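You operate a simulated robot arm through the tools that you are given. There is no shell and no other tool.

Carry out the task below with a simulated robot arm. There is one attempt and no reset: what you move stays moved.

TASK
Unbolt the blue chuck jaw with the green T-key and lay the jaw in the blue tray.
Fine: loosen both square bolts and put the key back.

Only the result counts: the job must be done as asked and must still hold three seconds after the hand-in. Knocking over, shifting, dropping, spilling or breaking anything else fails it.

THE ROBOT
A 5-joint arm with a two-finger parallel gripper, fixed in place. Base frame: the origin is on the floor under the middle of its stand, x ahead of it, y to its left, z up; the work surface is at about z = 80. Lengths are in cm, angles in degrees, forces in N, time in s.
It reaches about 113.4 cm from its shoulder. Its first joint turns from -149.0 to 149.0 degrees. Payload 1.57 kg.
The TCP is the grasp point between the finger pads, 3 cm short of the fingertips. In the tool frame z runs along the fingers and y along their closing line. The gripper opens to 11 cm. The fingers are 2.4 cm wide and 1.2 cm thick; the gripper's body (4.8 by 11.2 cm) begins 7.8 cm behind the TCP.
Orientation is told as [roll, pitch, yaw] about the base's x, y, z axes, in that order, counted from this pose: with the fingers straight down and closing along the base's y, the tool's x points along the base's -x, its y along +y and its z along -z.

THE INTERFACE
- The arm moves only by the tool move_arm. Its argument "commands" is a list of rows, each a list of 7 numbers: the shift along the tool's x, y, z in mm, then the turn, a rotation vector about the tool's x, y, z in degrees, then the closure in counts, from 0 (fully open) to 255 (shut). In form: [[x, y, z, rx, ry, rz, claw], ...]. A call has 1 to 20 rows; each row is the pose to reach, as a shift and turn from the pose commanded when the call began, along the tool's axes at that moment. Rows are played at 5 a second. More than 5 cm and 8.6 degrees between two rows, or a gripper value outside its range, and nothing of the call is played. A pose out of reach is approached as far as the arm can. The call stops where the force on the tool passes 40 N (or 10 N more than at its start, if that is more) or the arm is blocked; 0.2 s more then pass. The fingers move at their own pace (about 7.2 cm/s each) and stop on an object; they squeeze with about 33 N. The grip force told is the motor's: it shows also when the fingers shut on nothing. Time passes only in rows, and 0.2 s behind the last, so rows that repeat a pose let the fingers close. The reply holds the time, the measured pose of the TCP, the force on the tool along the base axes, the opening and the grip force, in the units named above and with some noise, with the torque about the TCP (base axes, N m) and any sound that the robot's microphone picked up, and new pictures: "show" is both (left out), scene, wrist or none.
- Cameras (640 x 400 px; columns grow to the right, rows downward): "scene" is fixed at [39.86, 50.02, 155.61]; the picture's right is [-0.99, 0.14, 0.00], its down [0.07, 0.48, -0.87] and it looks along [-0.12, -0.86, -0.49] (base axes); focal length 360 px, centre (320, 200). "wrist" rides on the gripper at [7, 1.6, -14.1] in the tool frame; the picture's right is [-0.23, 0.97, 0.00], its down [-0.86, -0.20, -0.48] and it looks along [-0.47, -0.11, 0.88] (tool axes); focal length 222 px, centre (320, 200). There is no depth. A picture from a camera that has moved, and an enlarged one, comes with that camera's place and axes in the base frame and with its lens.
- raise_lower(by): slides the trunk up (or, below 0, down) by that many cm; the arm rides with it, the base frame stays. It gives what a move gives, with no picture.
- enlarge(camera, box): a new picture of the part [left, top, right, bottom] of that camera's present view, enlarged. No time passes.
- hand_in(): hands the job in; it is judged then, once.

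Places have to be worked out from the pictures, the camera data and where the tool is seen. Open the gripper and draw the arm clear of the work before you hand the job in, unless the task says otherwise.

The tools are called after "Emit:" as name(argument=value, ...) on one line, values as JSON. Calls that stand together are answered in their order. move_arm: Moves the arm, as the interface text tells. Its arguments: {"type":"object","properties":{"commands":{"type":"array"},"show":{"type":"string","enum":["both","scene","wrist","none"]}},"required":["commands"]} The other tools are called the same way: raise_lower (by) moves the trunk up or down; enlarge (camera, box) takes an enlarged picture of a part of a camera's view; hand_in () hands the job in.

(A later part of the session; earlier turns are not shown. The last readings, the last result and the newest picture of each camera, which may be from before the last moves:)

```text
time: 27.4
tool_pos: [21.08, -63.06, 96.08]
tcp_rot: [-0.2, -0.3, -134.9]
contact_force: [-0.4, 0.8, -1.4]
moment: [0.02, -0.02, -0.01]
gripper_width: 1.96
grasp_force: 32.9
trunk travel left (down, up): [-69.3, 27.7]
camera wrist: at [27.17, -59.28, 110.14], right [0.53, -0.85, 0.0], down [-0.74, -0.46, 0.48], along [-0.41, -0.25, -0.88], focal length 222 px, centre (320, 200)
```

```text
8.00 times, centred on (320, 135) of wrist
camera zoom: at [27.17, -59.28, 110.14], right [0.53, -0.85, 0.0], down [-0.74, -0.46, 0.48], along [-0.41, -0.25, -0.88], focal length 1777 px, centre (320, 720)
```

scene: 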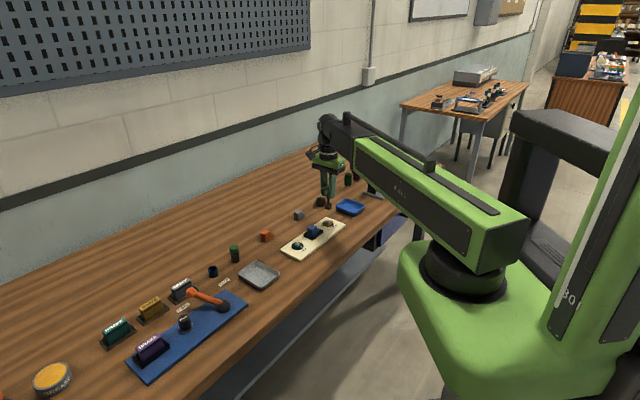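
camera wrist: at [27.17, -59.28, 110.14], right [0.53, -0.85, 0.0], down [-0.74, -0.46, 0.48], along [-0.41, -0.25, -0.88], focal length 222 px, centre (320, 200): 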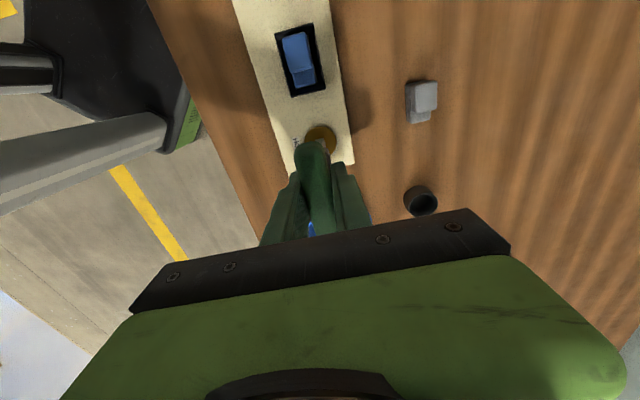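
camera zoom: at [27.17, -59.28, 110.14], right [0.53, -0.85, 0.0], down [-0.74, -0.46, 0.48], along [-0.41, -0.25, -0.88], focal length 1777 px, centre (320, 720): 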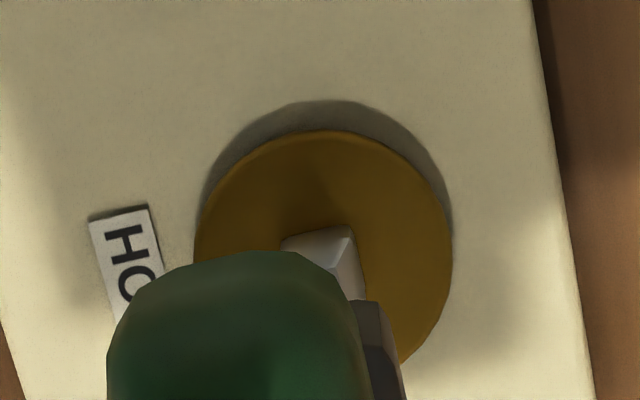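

Socket and bolt columns match within a pixel (both ~276.5), and the bolt is directly beneath the TCP in the wrist view. The socket bottom looks about 5.6 cm above the head, so I'll lower 4.8 cm, then continue in small steps watching force.

Emit:
raise_lower(by=-4.8)

Emit:
move_arm(commands=[[0, 0, 0, 0, 0, 0, 255]], show="both")

Emit:
enlarge(camera="scene", box=[315, 195, 350, 235])

Emit:
enlarge(camera="wrist", box=[290, 110, 350, 160])

```text
time: 28.3
tool_pos: [21.03, -63.17, 91.26]
tcp_rot: [-0.2, -0.3, -135.0]
contact_force: [-0.1, 0.4, -1.3]
moment: [-0.03, 0.03, 0.0]
gripper_width: 1.98
grasp_force: 33.0
trunk travel left (down, up): [-64.5, 32.5]
```

```text
time: 28.7
tool_pos: [21.08, -63.24, 91.26]
tcp_rot: [-0.2, -0.3, -134.8]
contact_force: [-0.3, 0.0, -0.9]
moment: [0.02, -0.02, -0.04]
gripper_width: 1.98
grasp_force: 33.3
trunk travel left (down, up): [-64.5, 32.5]
camera wrist: at [27.16, -59.3, 105.34], right [0.53, -0.85, 0.0], down [-0.74, -0.46, 0.48], along [-0.41, -0.25, -0.88], focal length 222 px, centre (320, 200)
```

scene: 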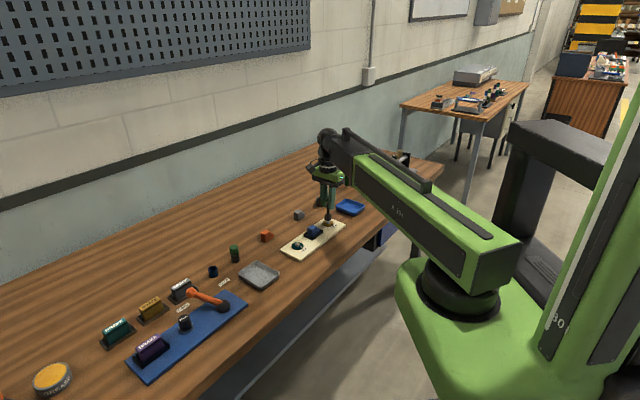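
wrist: 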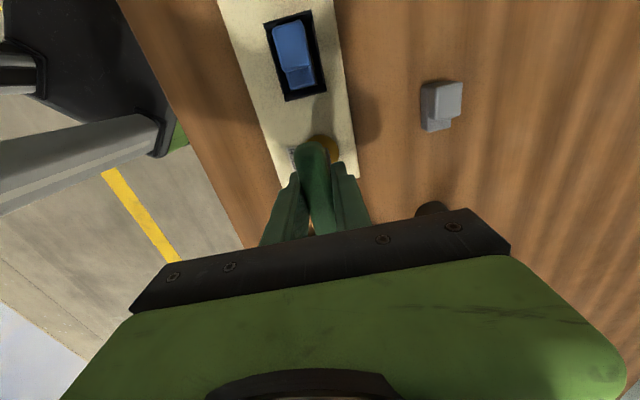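

```text
10.00 times, centred on (332, 215) of scene
camera zoom: at [39.86, 50.02, 155.61], right [-0.99, 0.14, 0.0], down [0.07, 0.48, -0.87], along [-0.12, -0.86, -0.49], focal length 3596 px, centre (195, 50)
```

zoom: 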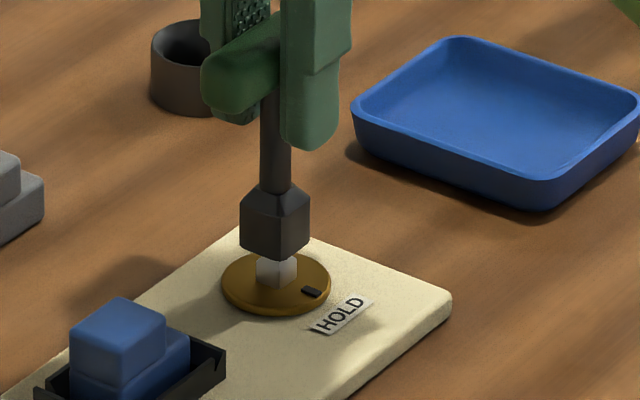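

```text
8.00 times, centred on (320, 135) of wrist
camera zoom: at [27.16, -59.3, 105.34], right [0.53, -0.85, 0.0], down [-0.74, -0.46, 0.48], along [-0.41, -0.25, -0.88], focal length 1777 px, centre (320, 720)
```

zoom: 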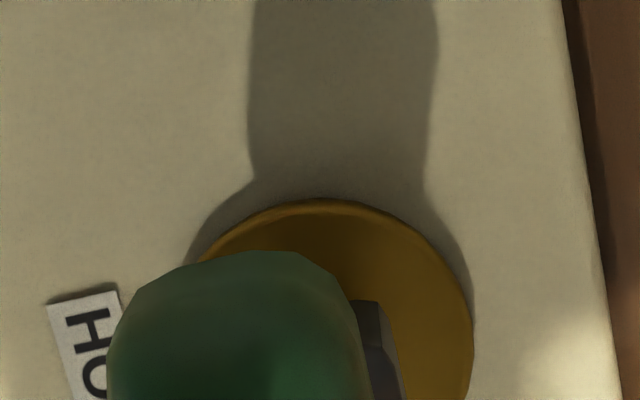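

The socket hovers right above the square head, well centred. I'll go on down in small steps, watching force.

Emit:
raise_lower(by=-0.6)

Emit:
raise_lower(by=-0.3)

Emit:
enlarge(camera="scene", box=[315, 195, 350, 235])

```text
time: 29.2
tool_pos: [21.06, -63.25, 90.57]
tcp_rot: [-0.3, -0.3, -134.9]
contact_force: [0.5, -0.5, -0.6]
moment: [-0.02, 0.0, 0.01]
gripper_width: 1.96
grasp_force: 33.1
trunk travel left (down, up): [-63.9, 33.1]
```

```text
time: 29.7
tool_pos: [20.99, -63.1, 90.32]
tcp_rot: [-0.1, -0.3, -135.0]
contact_force: [0.9, 0.6, -1.6]
moment: [0.02, -0.04, -0.02]
gripper_width: 1.95
grasp_force: 32.9
trunk travel left (down, up): [-63.6, 33.4]
```

```text
10.00 times, centred on (332, 215) of scene
camera zoom: at [39.86, 50.02, 155.61], right [-0.99, 0.14, 0.0], down [0.07, 0.48, -0.87], along [-0.12, -0.86, -0.49], focal length 3596 px, centre (195, 50)
```

zoom: 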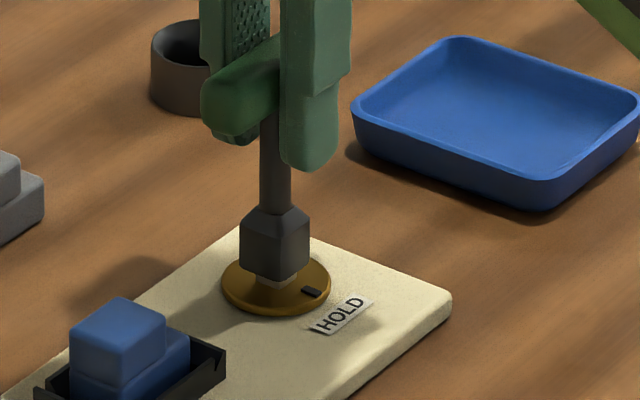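

No contact force, and the socket is now dropping over the head. I'll continue in small steps until it seats.

Emit:
raise_lower(by=-0.3)

Emit:
raise_lower(by=-0.2)

Emit:
enlarge(camera="scene", box=[315, 195, 350, 235])

```text
time: 30.2
tool_pos: [21.13, -63.18, 90.02]
tcp_rot: [-0.2, -0.3, -134.9]
contact_force: [0.2, 0.1, -1.5]
moment: [-0.01, -0.04, -0.02]
gripper_width: 1.97
grasp_force: 33.0
trunk travel left (down, up): [-63.3, 33.7]
```

```text
time: 30.8
tool_pos: [21.03, -63.26, 89.84]
tcp_rot: [-0.1, -0.2, -134.9]
contact_force: [1.0, 0.2, -1.5]
moment: [0.0, -0.03, 0.0]
gripper_width: 1.94
grasp_force: 33.4
trunk travel left (down, up): [-63.1, 33.9]
```

```text
10.00 times, centred on (332, 215) of scene
camera zoom: at [39.86, 50.02, 155.61], right [-0.99, 0.14, 0.0], down [0.07, 0.48, -0.87], along [-0.12, -0.86, -0.49], focal length 3596 px, centre (195, 50)
```

zoom: 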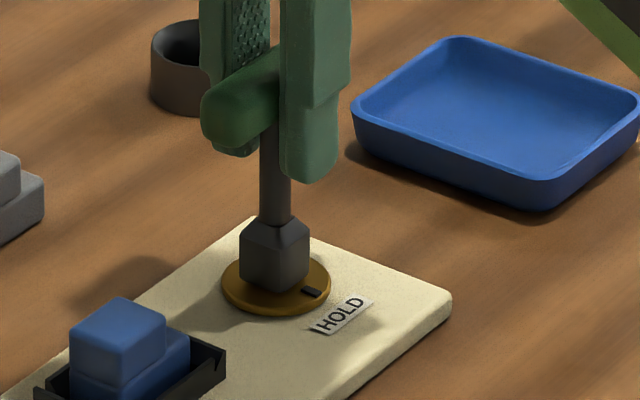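

Nearly seated, with the gap to the disc about 0.2 cm. One more small step, then I'll read the force.

Emit:
raise_lower(by=-0.2)

Emit:
enlarge(camera="scene", box=[315, 195, 350, 235])

```text
time: 31.3
tool_pos: [20.93, -63.16, 89.66]
tcp_rot: [-0.3, -0.4, -135.0]
contact_force: [0.0, -2.1, 11.2]
moment: [-0.24, -0.06, 0.0]
gripper_width: 1.98
grasp_force: 33.1
trunk travel left (down, up): [-62.9, 34.1]
```

```text
10.00 times, centred on (332, 215) of scene
camera zoom: at [39.86, 50.02, 155.61], right [-0.99, 0.14, 0.0], down [0.07, 0.48, -0.87], along [-0.12, -0.86, -0.49], focal length 3596 px, centre (195, 50)
```

zoom: 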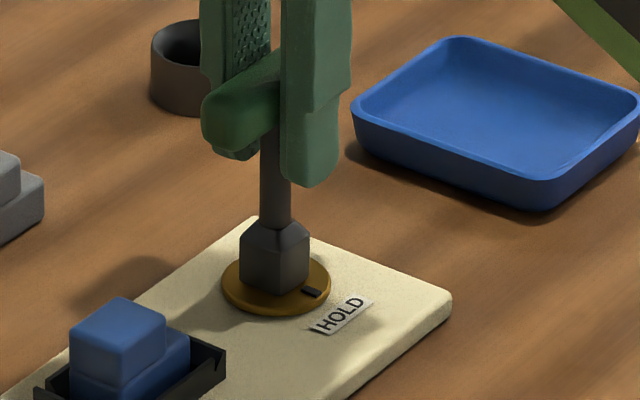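

Seated with 11 N of upward contact. I'll ease up 0.1 cm, then start turning CCW (loosening) by 24° and watch the torque.

Emit:
raise_lower(by=0.1)

Emit:
move_arm(commands=[[0, 0, 0, 0, 0, -4, 255], [0, 0, 0, 0, 0, -8, 255], [0, 0, 0, 0, 0, -12, 255], [0, 0, 0, 0, 0, -16, 255], [0, 0, 0, 0, 0, -20, 255], [0, 0, 0, 0, 0, -24, 255]], show="both")

Emit:
enlarge(camera="scene", box=[315, 195, 350, 235])

Emit:
enlarge(camera="wrist", box=[260, 110, 380, 210])

```text
time: 31.8
tool_pos: [21.0, -63.24, 89.62]
tcp_rot: [-0.3, -0.3, -134.8]
contact_force: [0.6, -0.7, -1.2]
moment: [0.03, -0.03, 0.0]
gripper_width: 1.96
grasp_force: 33.2
trunk travel left (down, up): [-63.0, 34.0]
```

```text
time: 33.2
tool_pos: [20.84, -63.44, 89.73]
tcp_rot: [-0.4, -0.2, -110.8]
contact_force: [-5.2, -2.8, -1.8]
moment: [-0.23, 0.33, -0.1]
gripper_width: 1.96
grasp_force: 33.1
trunk travel left (down, up): [-63.0, 34.0]
camera wrist: at [25.01, -57.2, 103.85], right [0.83, -0.56, -0.01], down [-0.49, -0.73, 0.48], along [-0.27, -0.4, -0.88], focal length 222 px, centre (320, 200)
```

scene: 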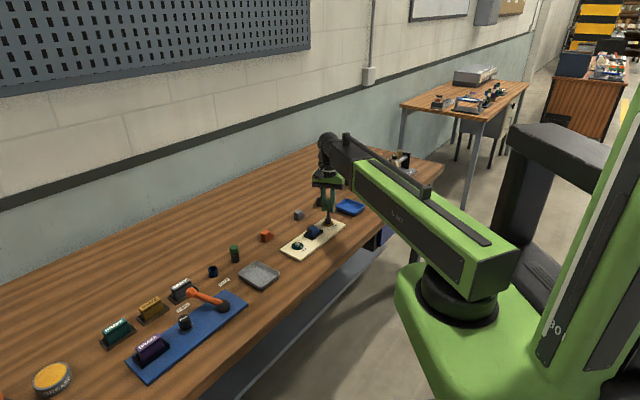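
wrist: 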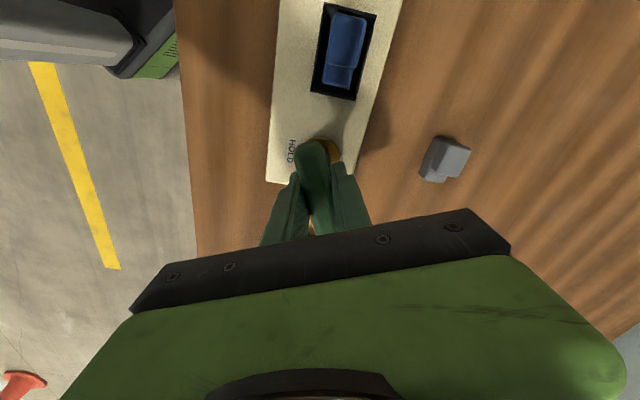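

```text
10.00 times, centred on (332, 215) of scene
camera zoom: at [39.86, 50.02, 155.61], right [-0.99, 0.14, 0.0], down [0.07, 0.48, -0.87], along [-0.12, -0.86, -0.49], focal length 3596 px, centre (195, 50)
```

zoom: 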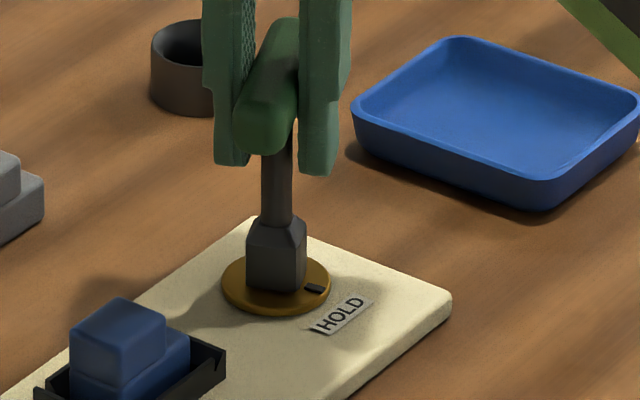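

```text
4.00 times, centred on (320, 160) of wrist
camera zoom: at [25.01, -57.2, 103.85], right [0.83, -0.56, -0.01], down [-0.49, -0.73, 0.48], along [-0.27, -0.4, -0.88], focal length 888 px, centre (320, 360)
```

zoom: 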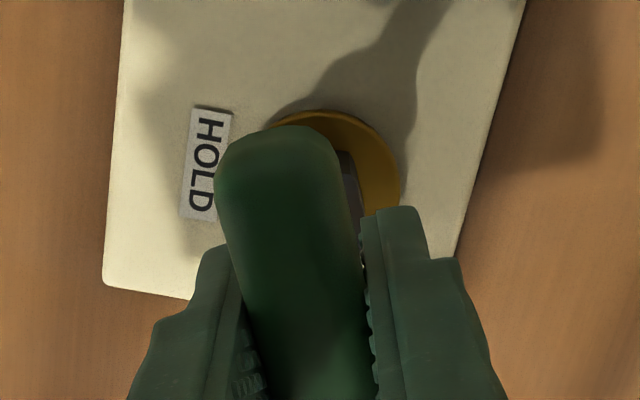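

The tool turned 24° and the tick has begun to move off HOLD; there is about 6 N side load, meaning my centre is about 2–3 mm off. I'll shift the command toward −x−y by that amount and keep turning.

Emit:
move_arm(commands=[[-2.5, -0.8, 0, 0, 0, 0, 255], [-2.5, -0.8, 0, 0, 0, -4, 255], [-2.5, -0.8, 0, 0, 0, -8, 255], [-2.5, -0.8, 0, 0, 0, -12, 255], [-2.5, -0.8, 0, 0, 0, -16, 255], [-2.5, -0.8, 0, 0, 0, -20, 255]], show="none")

Emit:
enlarge(camera="scene", box=[315, 195, 350, 235])

```text
time: 34.6
tool_pos: [20.95, -63.41, 89.67]
tcp_rot: [-0.4, -0.1, -90.8]
contact_force: [2.0, 12.3, -6.1]
moment: [0.81, -0.22, -0.07]
gripper_width: 1.97
grasp_force: 33.3
trunk travel left (down, up): [-63.0, 34.0]
```

```text
10.00 times, centred on (332, 215) of scene
camera zoom: at [39.86, 50.02, 155.61], right [-0.99, 0.14, 0.0], down [0.07, 0.48, -0.87], along [-0.12, -0.86, -0.49], focal length 3596 px, centre (195, 50)
```

zoom: 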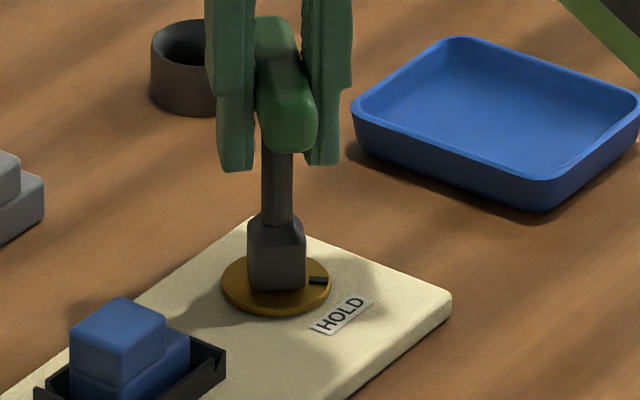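

The tick has moved about 45° round with the tool, so the bolt is turning. There's 12 N side force along +y, so I'll relax 1.5 mm that way and read the force before turning on.

Emit:
move_arm(commands=[[1.5, 0.3, 0, 0, 0, 0, 255], [1.5, 0.3, 0, 0, 0, 0, 255]], show="wrist")

```text
time: 35.2
tool_pos: [20.86, -63.25, 89.81]
tcp_rot: [-0.5, -0.2, -90.9]
contact_force: [1.5, -1.4, 1.1]
moment: [-0.09, -0.13, -0.02]
gripper_width: 1.96
grasp_force: 33.1
trunk travel left (down, up): [-63.0, 34.0]
camera wrist: at [22.68, -56.24, 103.86], right [0.97, -0.24, -0.01], down [-0.21, -0.85, 0.48], along [-0.12, -0.47, -0.88], focal length 222 px, centre (320, 200)
```

wrist: 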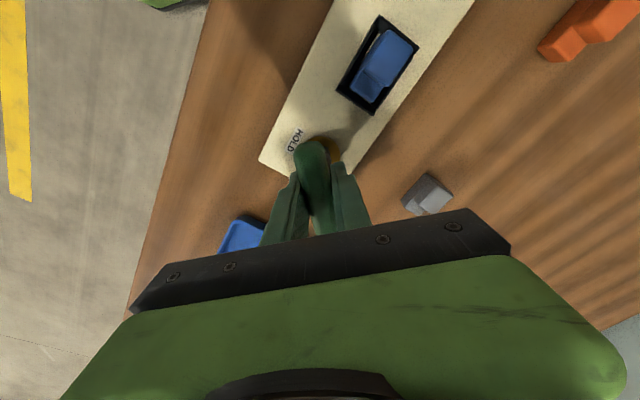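

Side force is gone. From the corrections so far the key axis is offset about 1–2 mm from the TCP, so I'll turn another 24° with a small matching shift.

Emit:
move_arm(commands=[[-0.1, -0.1, 0, 0, 0, -4, 255], [-0.2, -0.1, 0, 0, 0, -8, 255], [-0.3, -0.2, 0, 0, 0, -12, 255], [-0.4, -0.3, 0, 0, 0, -16, 255], [-0.6, -0.4, 0, 0, 0, -20, 255], [-0.7, -0.4, 0, 0, 0, -24, 255]], show="none")

Emit:
enlarge(camera="scene", box=[315, 195, 350, 235])

```text
time: 36.6
tool_pos: [20.91, -63.3, 89.76]
tcp_rot: [-0.4, 0.2, -66.8]
contact_force: [4.8, -8.1, 5.6]
moment: [-0.67, -0.51, -0.03]
gripper_width: 1.97
grasp_force: 33.0
trunk travel left (down, up): [-63.0, 34.0]
```

```text
10.00 times, centred on (332, 215) of scene
camera zoom: at [39.86, 50.02, 155.61], right [-0.99, 0.14, 0.0], down [0.07, 0.48, -0.87], along [-0.12, -0.86, -0.49], focal length 3596 px, centre (195, 50)
```

zoom: 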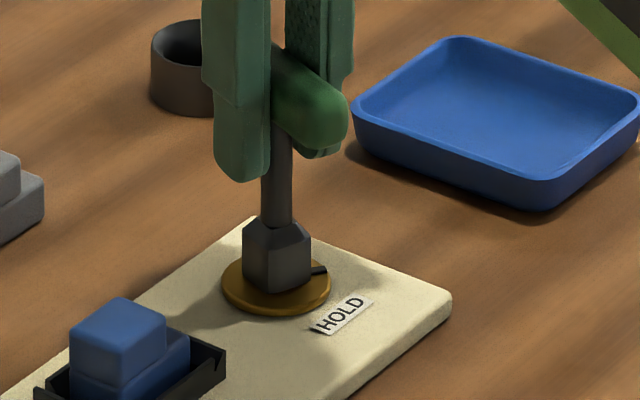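

The tick is now ~68° from HOLD. I'll relax the 9 N side force with a ~1 mm shift, then turn to 92° total.

Emit:
move_arm(commands=[[-1.0, 0.1, 0, 0, 0, 0, 255], [-1.0, 0.1, 0, 0, 0, -4, 255], [-1.0, 0.1, 0, 0, 0, -8, 255], [-1.1, 0.0, 0, 0, 0, -12, 255], [-1.1, 0.0, 0, 0, 0, -16, 255], [-1.1, 0.0, 0, 0, 0, -20, 255], [-1.1, 0.0, 0, 0, 0, -24, 255]], show="none")

Emit:
enlarge(camera="scene", box=[315, 195, 350, 235])

```text
time: 38.2
tool_pos: [20.91, -63.34, 89.79]
tcp_rot: [-0.3, 0.3, -42.8]
contact_force: [2.4, 5.5, -4.1]
moment: [0.39, -0.2, -0.05]
gripper_width: 1.96
grasp_force: 33.1
trunk travel left (down, up): [-63.0, 34.0]
```

```text
10.00 times, centred on (332, 215) of scene
camera zoom: at [39.86, 50.02, 155.61], right [-0.99, 0.14, 0.0], down [0.07, 0.48, -0.87], along [-0.12, -0.86, -0.49], focal length 3596 px, centre (195, 50)
```

zoom: 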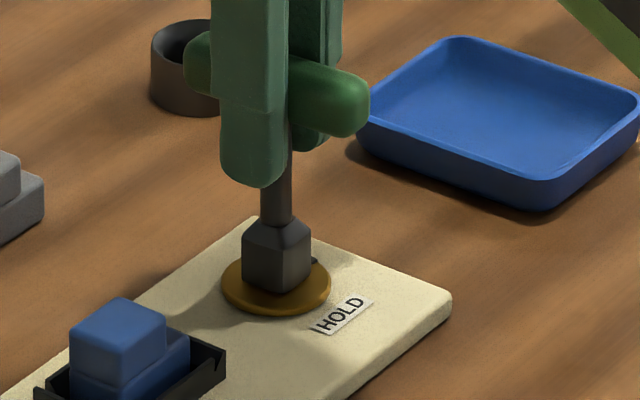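

92° turned, no stop and no click yet. I'll relieve the small side load and keep turning to see whether there is a stop or a click.

Emit:
move_arm(commands=[[0.3, 0.7, 0, 0, 0, 0, 255], [0.3, 0.7, 0, 0, 0, -4, 255], [0.3, 0.7, 0, 0, 0, -8, 255], [0.3, 0.7, 0, 0, 0, -12, 255], [0.3, 0.7, 0, 0, 0, -16, 255], [0.3, 0.7, 0, 0, 0, -20, 255], [0.3, 0.7, 0, 0, 0, -24, 255]], show="both")

Emit:
enlarge(camera="scene", box=[315, 195, 350, 235])

```text
time: 39.8
tool_pos: [20.93, -63.26, 89.72]
tcp_rot: [-0.2, 0.3, -18.9]
contact_force: [0.2, -0.8, 0.6]
moment: [-0.16, -0.26, -0.44]
gripper_width: 1.98
grasp_force: 32.6
trunk travel left (down, up): [-63.0, 34.0]
camera wrist: at [14.95, -59.42, 103.92], right [0.53, 0.85, 0.0], down [0.75, -0.47, 0.47], along [0.4, -0.25, -0.88], focal length 222 px, centre (320, 200)
```

scene: 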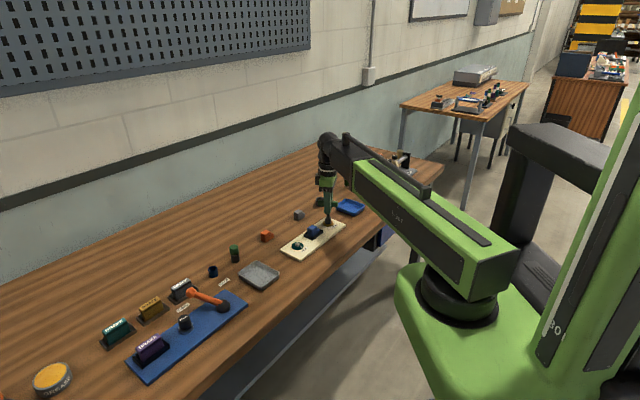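
wrist: 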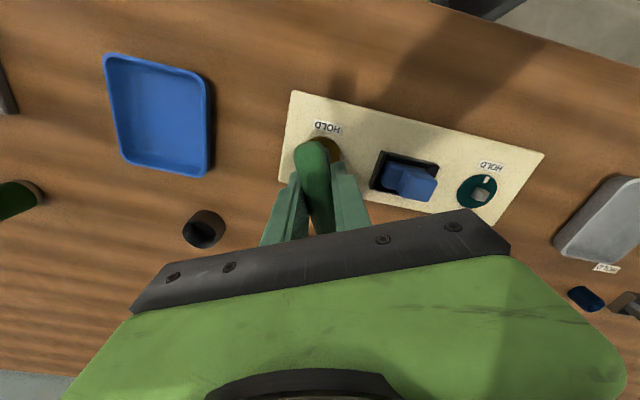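

```text
10.00 times, centred on (332, 215) of scene
camera zoom: at [39.86, 50.02, 155.61], right [-0.99, 0.14, 0.0], down [0.07, 0.48, -0.87], along [-0.12, -0.86, -0.49], focal length 3596 px, centre (195, 50)
```

zoom: 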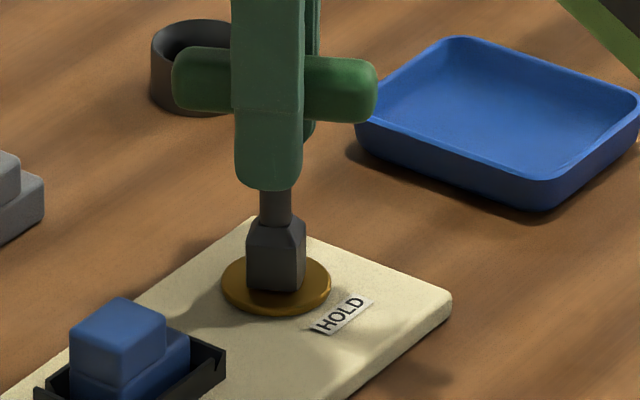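

A torque of −0.44 N·m about z has appeared, so the bolt has met its end stop at somewhere over 100°. I'll look at the tick up close.

Emit:
enlarge(camera="wrist", box=[280, 100, 400, 200])

Emit:
enlarge(camera="wrist", box=[440, 150, 540, 230])

```text
4.00 times, centred on (340, 150) of wrist
camera zoom: at [14.95, -59.42, 103.92], right [0.53, 0.85, 0.0], down [0.75, -0.47, 0.47], along [0.4, -0.25, -0.88], focal length 888 px, centre (240, 400)
```

zoom: 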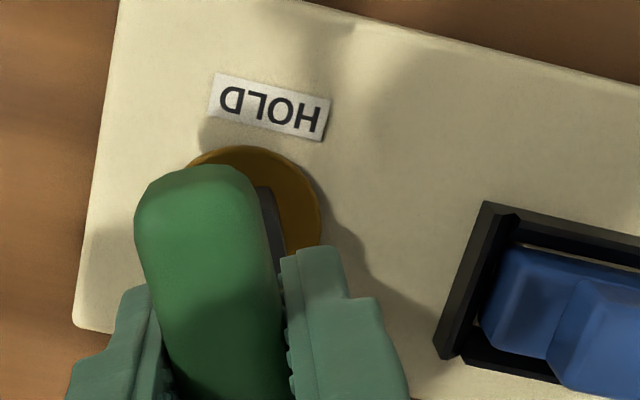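

```text
5.00 times, centred on (490, 190) of wrist
camera zoom: at [14.95, -59.42, 103.92], right [0.53, 0.85, 0.0], down [0.75, -0.47, 0.47], along [0.4, -0.25, -0.88], focal length 1111 px, centre (-530, 250)
```

zoom: 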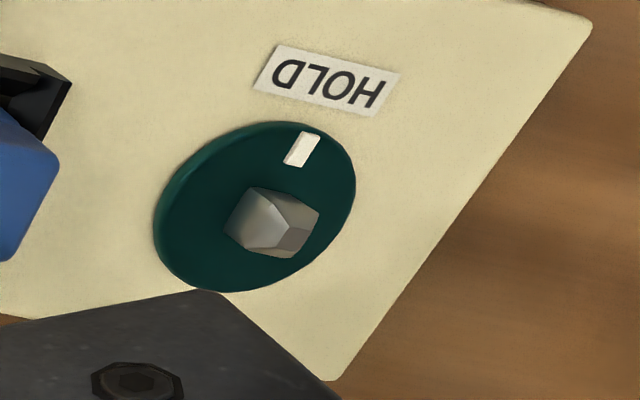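

The tick is hidden under the handle but lies well round from HOLD. I'll ease back a few degrees CW to take the torque off, then lift the key straight up.

Emit:
move_arm(commands=[[0, 0, 0, 0, 0, 3, 255], [0, 0, 0, 0, 0, 6, 255], [0, 0, 0, 0, 0, 6, 255]], show="none")

```text
time: 40.6
tool_pos: [20.97, -63.33, 89.7]
tcp_rot: [-0.2, 0.4, -24.9]
contact_force: [0.5, 0.2, -1.1]
moment: [0.03, 0.0, 0.01]
gripper_width: 1.97
grasp_force: 33.3
trunk travel left (down, up): [-63.0, 34.0]
```

All loads are near zero. Lifting the key 6 cm off the bolt and checking the tick.

Emit:
raise_lower(by=6)

Emit:
move_arm(commands=[[0, 0, 0, 0, 0, 0, 255]], show="both")

Emit:
enlarge(camera="scene", box=[290, 195, 350, 260])

Emit:
enlarge(camera="wrist", box=[270, 90, 390, 190])

```text
time: 41.6
tool_pos: [20.89, -63.31, 95.67]
tcp_rot: [-0.2, 0.3, -24.9]
contact_force: [-0.4, -0.1, -2.9]
moment: [0.01, 0.01, 0.03]
gripper_width: 1.96
grasp_force: 32.6
trunk travel left (down, up): [-69.0, 28.0]
```

```text
time: 42.0
tool_pos: [20.91, -63.35, 95.76]
tcp_rot: [-0.2, 0.3, -24.9]
contact_force: [0.6, 0.3, -1.2]
moment: [-0.02, -0.01, -0.02]
gripper_width: 1.98
grasp_force: 33.1
trunk travel left (down, up): [-69.0, 28.0]
camera wrist: at [15.37, -58.8, 109.91], right [0.62, 0.79, -0.01], down [0.69, -0.54, 0.47], along [0.37, -0.3, -0.88], focal length 222 px, centre (320, 200)
```

scene: 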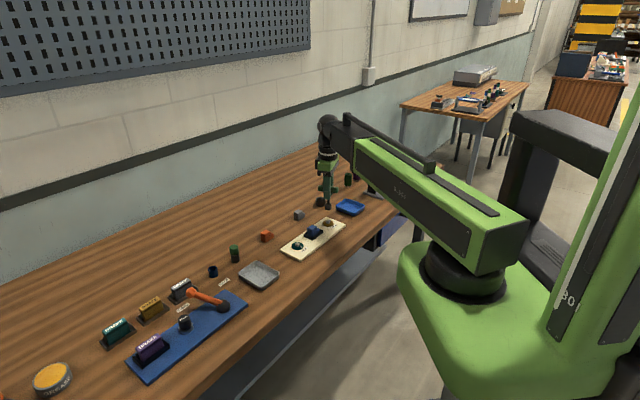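
wrist: 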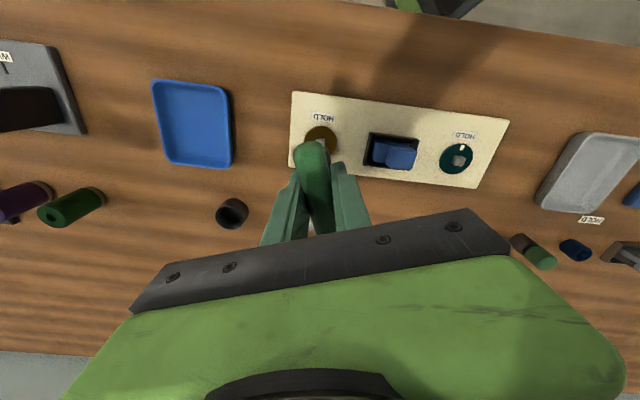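

```text
6.15 times, centred on (320, 228) of scene
camera zoom: at [39.86, 50.02, 155.61], right [-0.99, 0.14, 0.0], down [0.07, 0.48, -0.87], along [-0.12, -0.86, -0.49], focal length 2213 px, centre (320, 31)
```

zoom: 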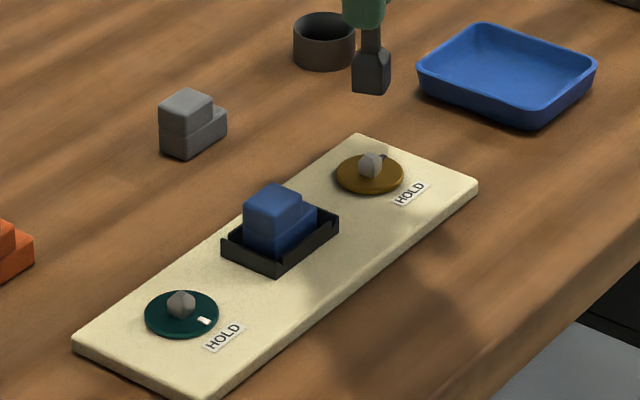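

```text
4.00 times, centred on (330, 140) of wrist
camera zoom: at [15.37, -58.8, 109.91], right [0.62, 0.79, -0.01], down [0.69, -0.54, 0.47], along [0.37, -0.3, -0.88], focal length 888 px, centre (280, 440)
```

zoom: 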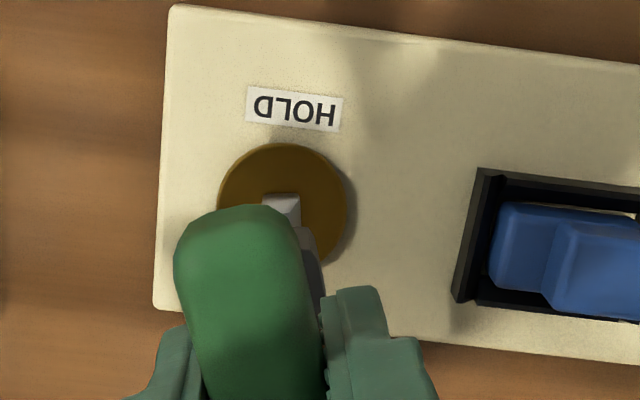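

The brown tick now points about 100° away from HOLD, so that bolt is loose. I'll raise 3 cm more for clearance over the jaw, then go to the teal bolt (~[33.72,-50.6]), turning back to yaw −135.

Emit:
raise_lower(by=3)

Emit:
move_arm(commands=[[-4.5, 12.2, 0, 0, 0, 8, 255], [-9, 24.3, 0, 0, 0, 16, 255], [-13.5, 36.5, 0, 0, 0, 24, 255], [-18, 48.6, 0, 0, 0, 32, 255], [-22.5, 60.8, 0, 0, 0, 40, 255], [-27, 73, 0, 0, 0, 48, 255], [-31.5, 85, 0, 0, 0, 56, 255], [-36, 97.3, 0, 0, 0, 64, 255], [-40.5, 109.4, 0, 0, 0, 72, 255], [-45, 121.6, 0, 0, 0, 80, 255], [-49.5, 133.7, 0, 0, 0, 88, 255], [-54, 145.9, 0, 0, 0, 96, 255], [-58.5, 158, 0, 0, 0, 104, 255], [-62.9, 170.2, 0, 0, 0, 110.1, 255], [-62.9, 170.2, 0, 0, 0, 110.1, 255]], show="both")

Emit:
enlarge(camera="scene", box=[280, 205, 330, 260])

Emit:
enlarge(camera="wrist", box=[290, 100, 350, 150])

```text
time: 42.8
tool_pos: [20.99, -63.33, 98.81]
tcp_rot: [-0.3, 0.3, -24.8]
contact_force: [-0.2, -0.7, -1.9]
moment: [-0.03, 0.0, 0.0]
gripper_width: 1.97
grasp_force: 32.8
trunk travel left (down, up): [-72.0, 25.0]
```

```text
time: 46.0
tool_pos: [33.7, -50.49, 98.71]
tcp_rot: [-0.2, -0.3, -135.1]
contact_force: [0.3, -0.2, -1.1]
moment: [-0.02, 0.01, 0.0]
gripper_width: 1.94
grasp_force: 33.1
trunk travel left (down, up): [-72.0, 25.0]
camera wrist: at [39.91, -46.66, 112.84], right [0.53, -0.85, 0.0], down [-0.74, -0.46, 0.48], along [-0.41, -0.25, -0.88], focal length 222 px, centre (320, 200)
```

scene: 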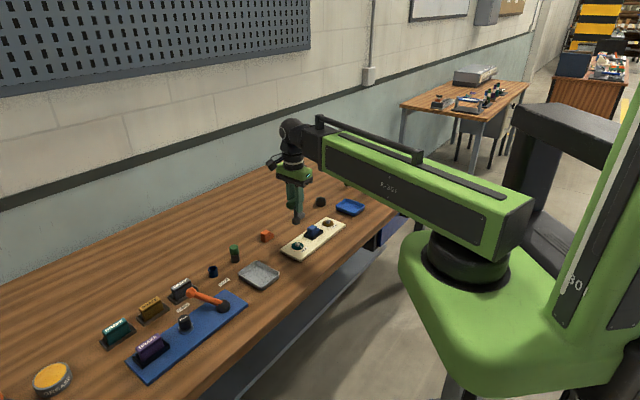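
wrist: 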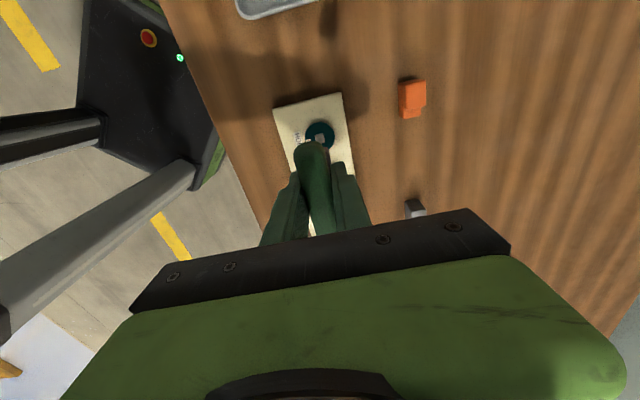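

```text
7.27 times, centred on (305, 232) of scene
camera zoom: at [39.86, 50.02, 155.61], right [-0.99, 0.14, 0.0], down [0.07, 0.48, -0.87], along [-0.12, -0.86, -0.49], focal length 2616 px, centre (429, -36)
```

zoom: 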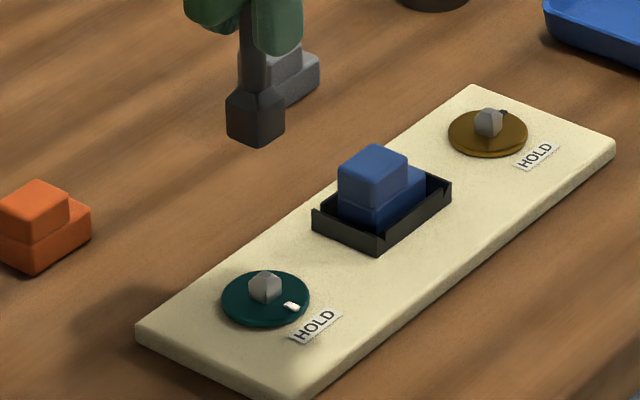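

```text
8.00 times, centred on (320, 125) of wrist
camera zoom: at [39.91, -46.66, 112.84], right [0.53, -0.85, 0.0], down [-0.74, -0.46, 0.48], along [-0.41, -0.25, -0.88], focal length 1777 px, centre (320, 800)
```

zoom: 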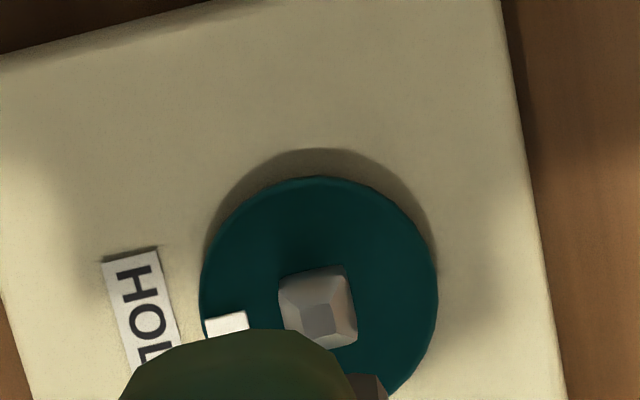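

Yaw −135 is reachable here. Comparing columns, the key should move about 1 mm toward tool −x. I'll do that and lower 7.5 cm to just above the teal head.

Emit:
move_arm(commands=[[-1.0, 0, 0, 0, 0, 0, 255], [-1.0, 0, 0, 0, 0, 0, 255]], show="none")

Emit:
raise_lower(by=-7.5)

Emit:
enlarge(camera="scene", box=[285, 225, 315, 260])

Emit:
enlarge(camera="wrist", box=[290, 110, 350, 160])

```text
time: 46.5
tool_pos: [33.71, -50.62, 98.72]
tcp_rot: [-0.2, -0.2, -135.0]
contact_force: [-0.2, 0.1, -1.7]
moment: [-0.01, 0.0, 0.04]
gripper_width: 1.99
grasp_force: 32.5
trunk travel left (down, up): [-72.0, 25.0]
```

```text
time: 47.7
tool_pos: [33.75, -50.58, 91.31]
tcp_rot: [-0.2, -0.3, -134.9]
contact_force: [0.2, 0.0, -2.2]
moment: [0.01, -0.02, 0.02]
gripper_width: 1.94
grasp_force: 33.0
trunk travel left (down, up): [-64.5, 32.5]
```

```text
11.43 times, centred on (300, 242) of scene
camera zoom: at [39.86, 50.02, 155.61], right [-0.99, 0.14, 0.0], down [0.07, 0.48, -0.87], along [-0.12, -0.86, -0.49], focal length 4110 px, centre (549, -286)
```

zoom: 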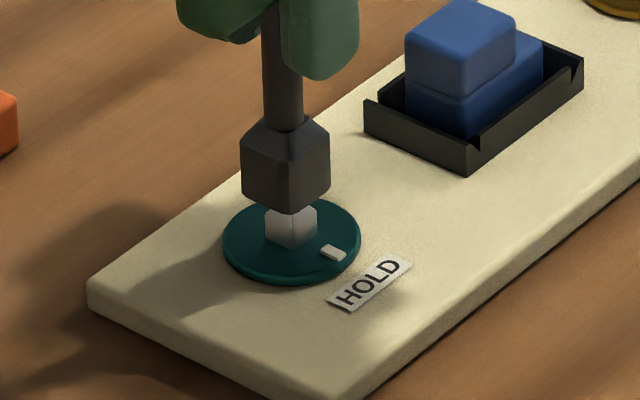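

```text
8.00 times, centred on (320, 135) of wrist
camera zoom: at [39.85, -46.77, 105.34], right [0.53, -0.85, 0.0], down [-0.74, -0.46, 0.48], along [-0.41, -0.25, -0.88], focal length 1777 px, centre (320, 720)
```

zoom: 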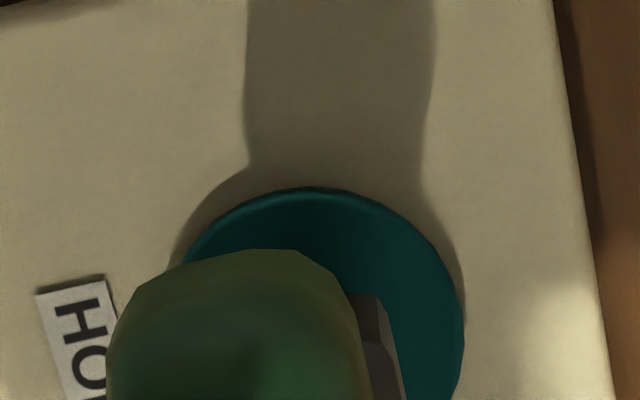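

Comparing this wrist view with the matching one at the brown bolt (which seated with no side force), the teal disc sits about 1 mm higher and to the left. I'll shift tool +x 1.0 mm, −y 0.9 mm, then lower in small steps.

Emit:
move_arm(commands=[[1.0, -0.9, 0, 0, 0, 0, 255], [1.0, -0.9, 0, 0, 0, 0, 255]], show="none")

Emit:
raise_lower(by=-0.6)

Emit:
enlarge(camera="scene", box=[285, 225, 315, 260])

Emit:
enlarge(camera="wrist", box=[290, 110, 350, 160])

```text
time: 48.3
tool_pos: [33.68, -50.51, 91.25]
tcp_rot: [-0.2, -0.3, -135.0]
contact_force: [-0.3, 0.4, -2.0]
moment: [0.01, 0.01, 0.0]
gripper_width: 1.96
grasp_force: 33.0
trunk travel left (down, up): [-64.5, 32.5]
```

```text
time: 48.8
tool_pos: [33.68, -50.5, 90.58]
tcp_rot: [-0.2, -0.3, -135.0]
contact_force: [0.3, 0.7, -0.6]
moment: [-0.05, -0.02, 0.01]
gripper_width: 1.93
grasp_force: 33.1
trunk travel left (down, up): [-63.9, 33.1]
```

```text
11.43 times, centred on (300, 242) of scene
camera zoom: at [39.86, 50.02, 155.61], right [-0.99, 0.14, 0.0], down [0.07, 0.48, -0.87], along [-0.12, -0.86, -0.49], focal length 4110 px, centre (549, -286)
```

zoom: 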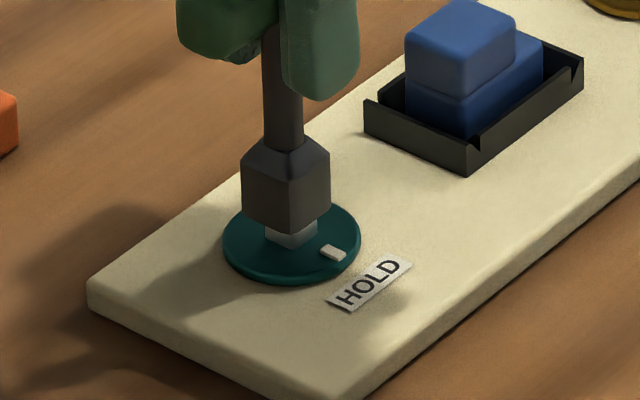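

```text
8.00 times, centred on (320, 135) of wrist
camera zoom: at [39.87, -46.61, 104.74], right [0.53, -0.85, 0.0], down [-0.74, -0.46, 0.48], along [-0.41, -0.25, -0.88], focal length 1777 px, centre (320, 720)
```

zoom: 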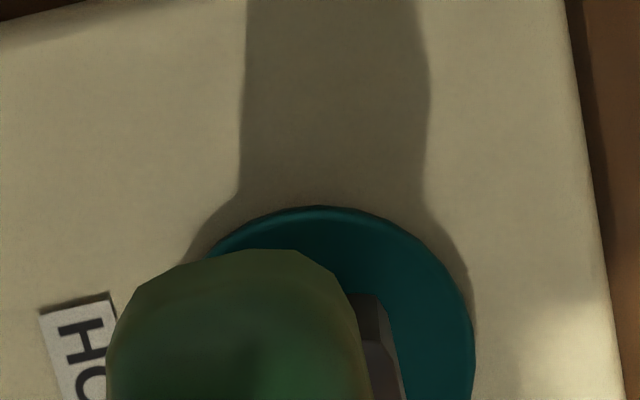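

The socket is still ~1 mm toward image-left (+x) of the head in the scene view. I'll nudge −x by 0.8 mm and continue down.

Emit:
move_arm(commands=[[-0.6, -0.6, 0, 0, 0, 0, 255], [-0.6, -0.6, 0, 0, 0, 0, 255]], show="none")

Emit:
raise_lower(by=-0.3)

Emit:
raise_lower(by=-0.2)

Emit:
enlarge(camera="scene", box=[285, 225, 315, 260])

```text
time: 49.4
tool_pos: [33.63, -50.49, 90.51]
tcp_rot: [-0.3, -0.3, -135.0]
contact_force: [-0.2, -0.1, -1.0]
moment: [0.0, 0.0, -0.02]
gripper_width: 1.95
grasp_force: 32.8
trunk travel left (down, up): [-63.9, 33.1]
```

```text
time: 49.9
tool_pos: [33.74, -50.5, 90.33]
tcp_rot: [-0.2, -0.4, -135.0]
contact_force: [-0.5, -1.1, -1.2]
moment: [0.0, -0.01, -0.01]
gripper_width: 1.96
grasp_force: 32.8
trunk travel left (down, up): [-63.6, 33.4]
```

```text
time: 50.5
tool_pos: [33.73, -50.56, 90.14]
tcp_rot: [-0.2, -0.3, -135.0]
contact_force: [0.3, -0.3, -1.1]
moment: [0.0, -0.02, 0.0]
gripper_width: 1.95
grasp_force: 32.9
trunk travel left (down, up): [-63.4, 33.6]
```

```text
11.43 times, centred on (300, 242) of scene
camera zoom: at [39.86, 50.02, 155.61], right [-0.99, 0.14, 0.0], down [0.07, 0.48, -0.87], along [-0.12, -0.86, -0.49], focal length 4110 px, centre (549, -286)
```

zoom: 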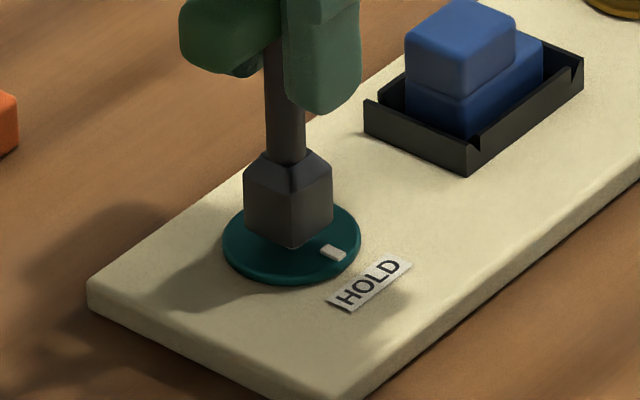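

It slid over the head with no force. I'll continue to the seat.

Emit:
raise_lower(by=-0.3)

Emit:
raise_lower(by=-0.15)

Emit:
enlarge(camera="scene", box=[285, 225, 315, 260])

```text
time: 51.0
tool_pos: [33.69, -50.54, 89.83]
tcp_rot: [-0.2, -0.2, -135.0]
contact_force: [0.1, -0.2, -1.4]
moment: [0.0, -0.02, 0.01]
gripper_width: 1.95
grasp_force: 32.9
trunk travel left (down, up): [-63.1, 33.9]
```

```text
time: 51.5
tool_pos: [33.65, -50.54, 89.7]
tcp_rot: [-0.2, -0.2, -135.1]
contact_force: [-0.2, -1.1, 7.3]
moment: [-0.21, -0.06, 0.02]
gripper_width: 1.93
grasp_force: 33.1
trunk travel left (down, up): [-63.0, 34.0]
```

```text
11.43 times, centred on (300, 242) of scene
camera zoom: at [39.86, 50.02, 155.61], right [-0.99, 0.14, 0.0], down [0.07, 0.48, -0.87], along [-0.12, -0.86, -0.49], focal length 4110 px, centre (549, -286)
```

zoom: 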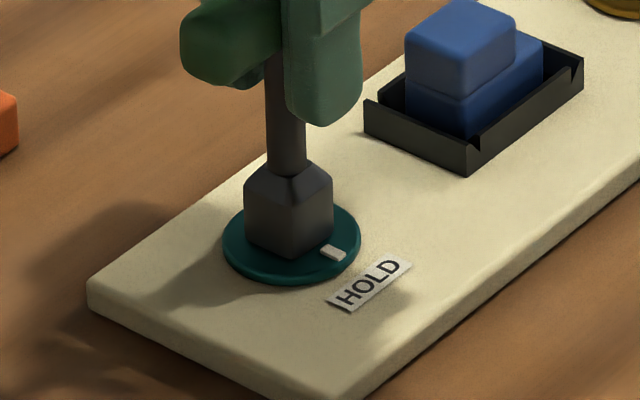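

Seated at the same height as before (z≈89.7). I'll ease up 0.1 cm and turn CCW 24°, watching torque.

Emit:
raise_lower(by=0.1)

Emit:
move_arm(commands=[[0, 0, 0, 0, 0, -4, 255], [0, 0, 0, 0, 0, -8, 255], [0, 0, 0, 0, 0, -12, 255], [0, 0, 0, 0, 0, -16, 255], [0, 0, 0, 0, 0, -20, 255], [0, 0, 0, 0, 0, -24, 255]], show="none")

Emit:
enlarge(camera="scene", box=[285, 225, 315, 260])

```text
time: 52.0
tool_pos: [33.68, -50.46, 89.76]
tcp_rot: [-0.3, -0.3, -135.1]
contact_force: [-0.7, 0.3, -1.7]
moment: [0.0, -0.05, 0.01]
gripper_width: 1.97
grasp_force: 33.1
trunk travel left (down, up): [-63.1, 33.9]
```

```text
time: 53.4
tool_pos: [33.64, -50.59, 89.73]
tcp_rot: [-0.3, -0.2, -111.0]
contact_force: [-2.2, -7.1, 0.9]
moment: [-0.64, 0.12, -0.07]
gripper_width: 1.95
grasp_force: 32.6
trunk travel left (down, up): [-63.1, 33.9]
```

```text
11.43 times, centred on (300, 242) of scene
camera zoom: at [39.86, 50.02, 155.61], right [-0.99, 0.14, 0.0], down [0.07, 0.48, -0.87], along [-0.12, -0.86, -0.49], focal length 4110 px, centre (549, -286)
```

zoom: 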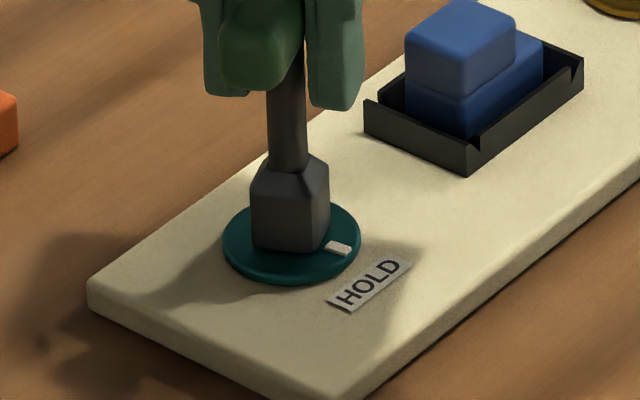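

The teal tick is moving. I'll relieve the 7 N side force with a small shift and turn on.

Emit:
move_arm(commands=[[-0.8, 0, 0, 0, 0, 0, 255], [-0.8, 0, 0, 0, 0, -4, 255], [-0.8, 0, 0, 0, 0, -8, 255], [-0.8, 0, 0, 0, 0, -12, 255], [-0.8, 0, 0, 0, 0, -16, 255], [-0.8, 0, 0, 0, 0, -20, 255], [-0.8, 0, 0, 0, 0, -24, 255]], show="none")

Emit:
enlarge(camera="scene", box=[285, 225, 315, 260])

```text
time: 55.0
tool_pos: [33.61, -50.65, 89.76]
tcp_rot: [-0.3, 0.0, -86.9]
contact_force: [1.5, 0.0, -2.6]
moment: [-0.06, -0.23, -0.04]
gripper_width: 1.97
grasp_force: 33.0
trunk travel left (down, up): [-63.1, 33.9]
```

```text
11.43 times, centred on (300, 242) of scene
camera zoom: at [39.86, 50.02, 155.61], right [-0.99, 0.14, 0.0], down [0.07, 0.48, -0.87], along [-0.12, -0.86, -0.49], focal length 4110 px, centre (549, -286)
```

zoom: 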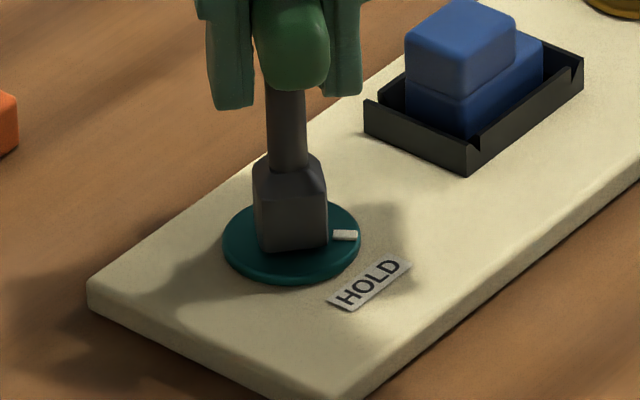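

Side force is nearly nil and the tick is ~45° off HOLD. Continuing CCW another 24°.

Emit:
move_arm(commands=[[-0.1, 0, 0, 0, 0, -4, 255], [-0.2, 0, 0, 0, 0, -8, 255], [-0.3, 0, 0, 0, 0, -12, 255], [-0.4, 0.1, 0, 0, 0, -16, 255], [-0.5, 0.1, 0, 0, 0, -20, 255], [-0.6, 0.1, 0, 0, 0, -24, 255]], show="none")

Emit:
enlarge(camera="scene", box=[285, 225, 315, 260])

```text
time: 56.4
tool_pos: [33.57, -50.69, 89.73]
tcp_rot: [-0.3, 0.3, -62.9]
contact_force: [1.3, 1.6, -3.0]
moment: [0.08, -0.12, -0.02]
gripper_width: 1.98
grasp_force: 32.8
trunk travel left (down, up): [-63.1, 33.9]
```

```text
11.43 times, centred on (300, 242) of scene
camera zoom: at [39.86, 50.02, 155.61], right [-0.99, 0.14, 0.0], down [0.07, 0.48, -0.87], along [-0.12, -0.86, -0.49], focal length 4110 px, centre (549, -286)
```

zoom: 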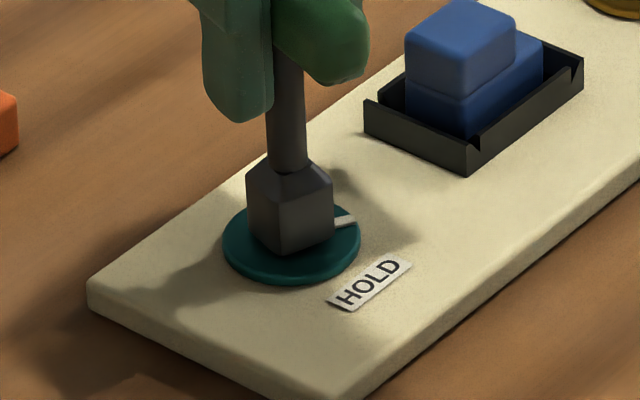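

Very low loads and ~70° off HOLD. Another 24°.

Emit:
move_arm(commands=[[0, 0.1, 0, 0, 0, -4, 255], [0, 0.2, 0, 0, 0, -8, 255], [0, 0.2, 0, 0, 0, -12, 255], [0, 0.3, 0, 0, 0, -16, 255], [0, 0.3, 0, 0, 0, -20, 255], [0, 0.4, 0, 0, 0, -24, 255]], show="none")

Emit:
enlarge(camera="scene", box=[285, 225, 315, 260])

```text
time: 57.8
tool_pos: [33.59, -50.56, 89.84]
tcp_rot: [-0.4, 0.3, -39.0]
contact_force: [-4.3, 3.6, -2.7]
moment: [0.29, 0.29, -0.02]
gripper_width: 1.96
grasp_force: 32.7
trunk travel left (down, up): [-63.1, 33.9]
```

```text
11.43 times, centred on (300, 242) of scene
camera zoom: at [39.86, 50.02, 155.61], right [-0.99, 0.14, 0.0], down [0.07, 0.48, -0.87], along [-0.12, -0.86, -0.49], focal length 4110 px, centre (549, -286)
```

zoom: 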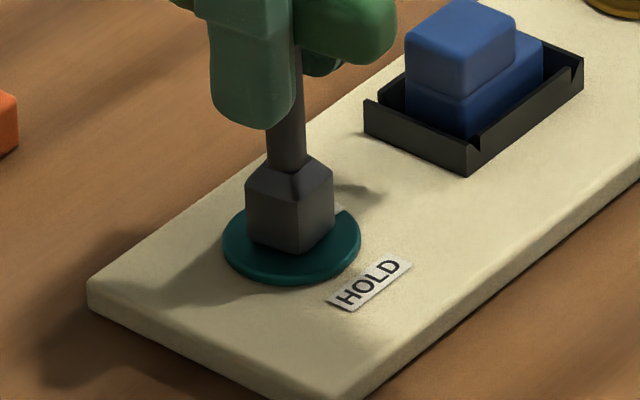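

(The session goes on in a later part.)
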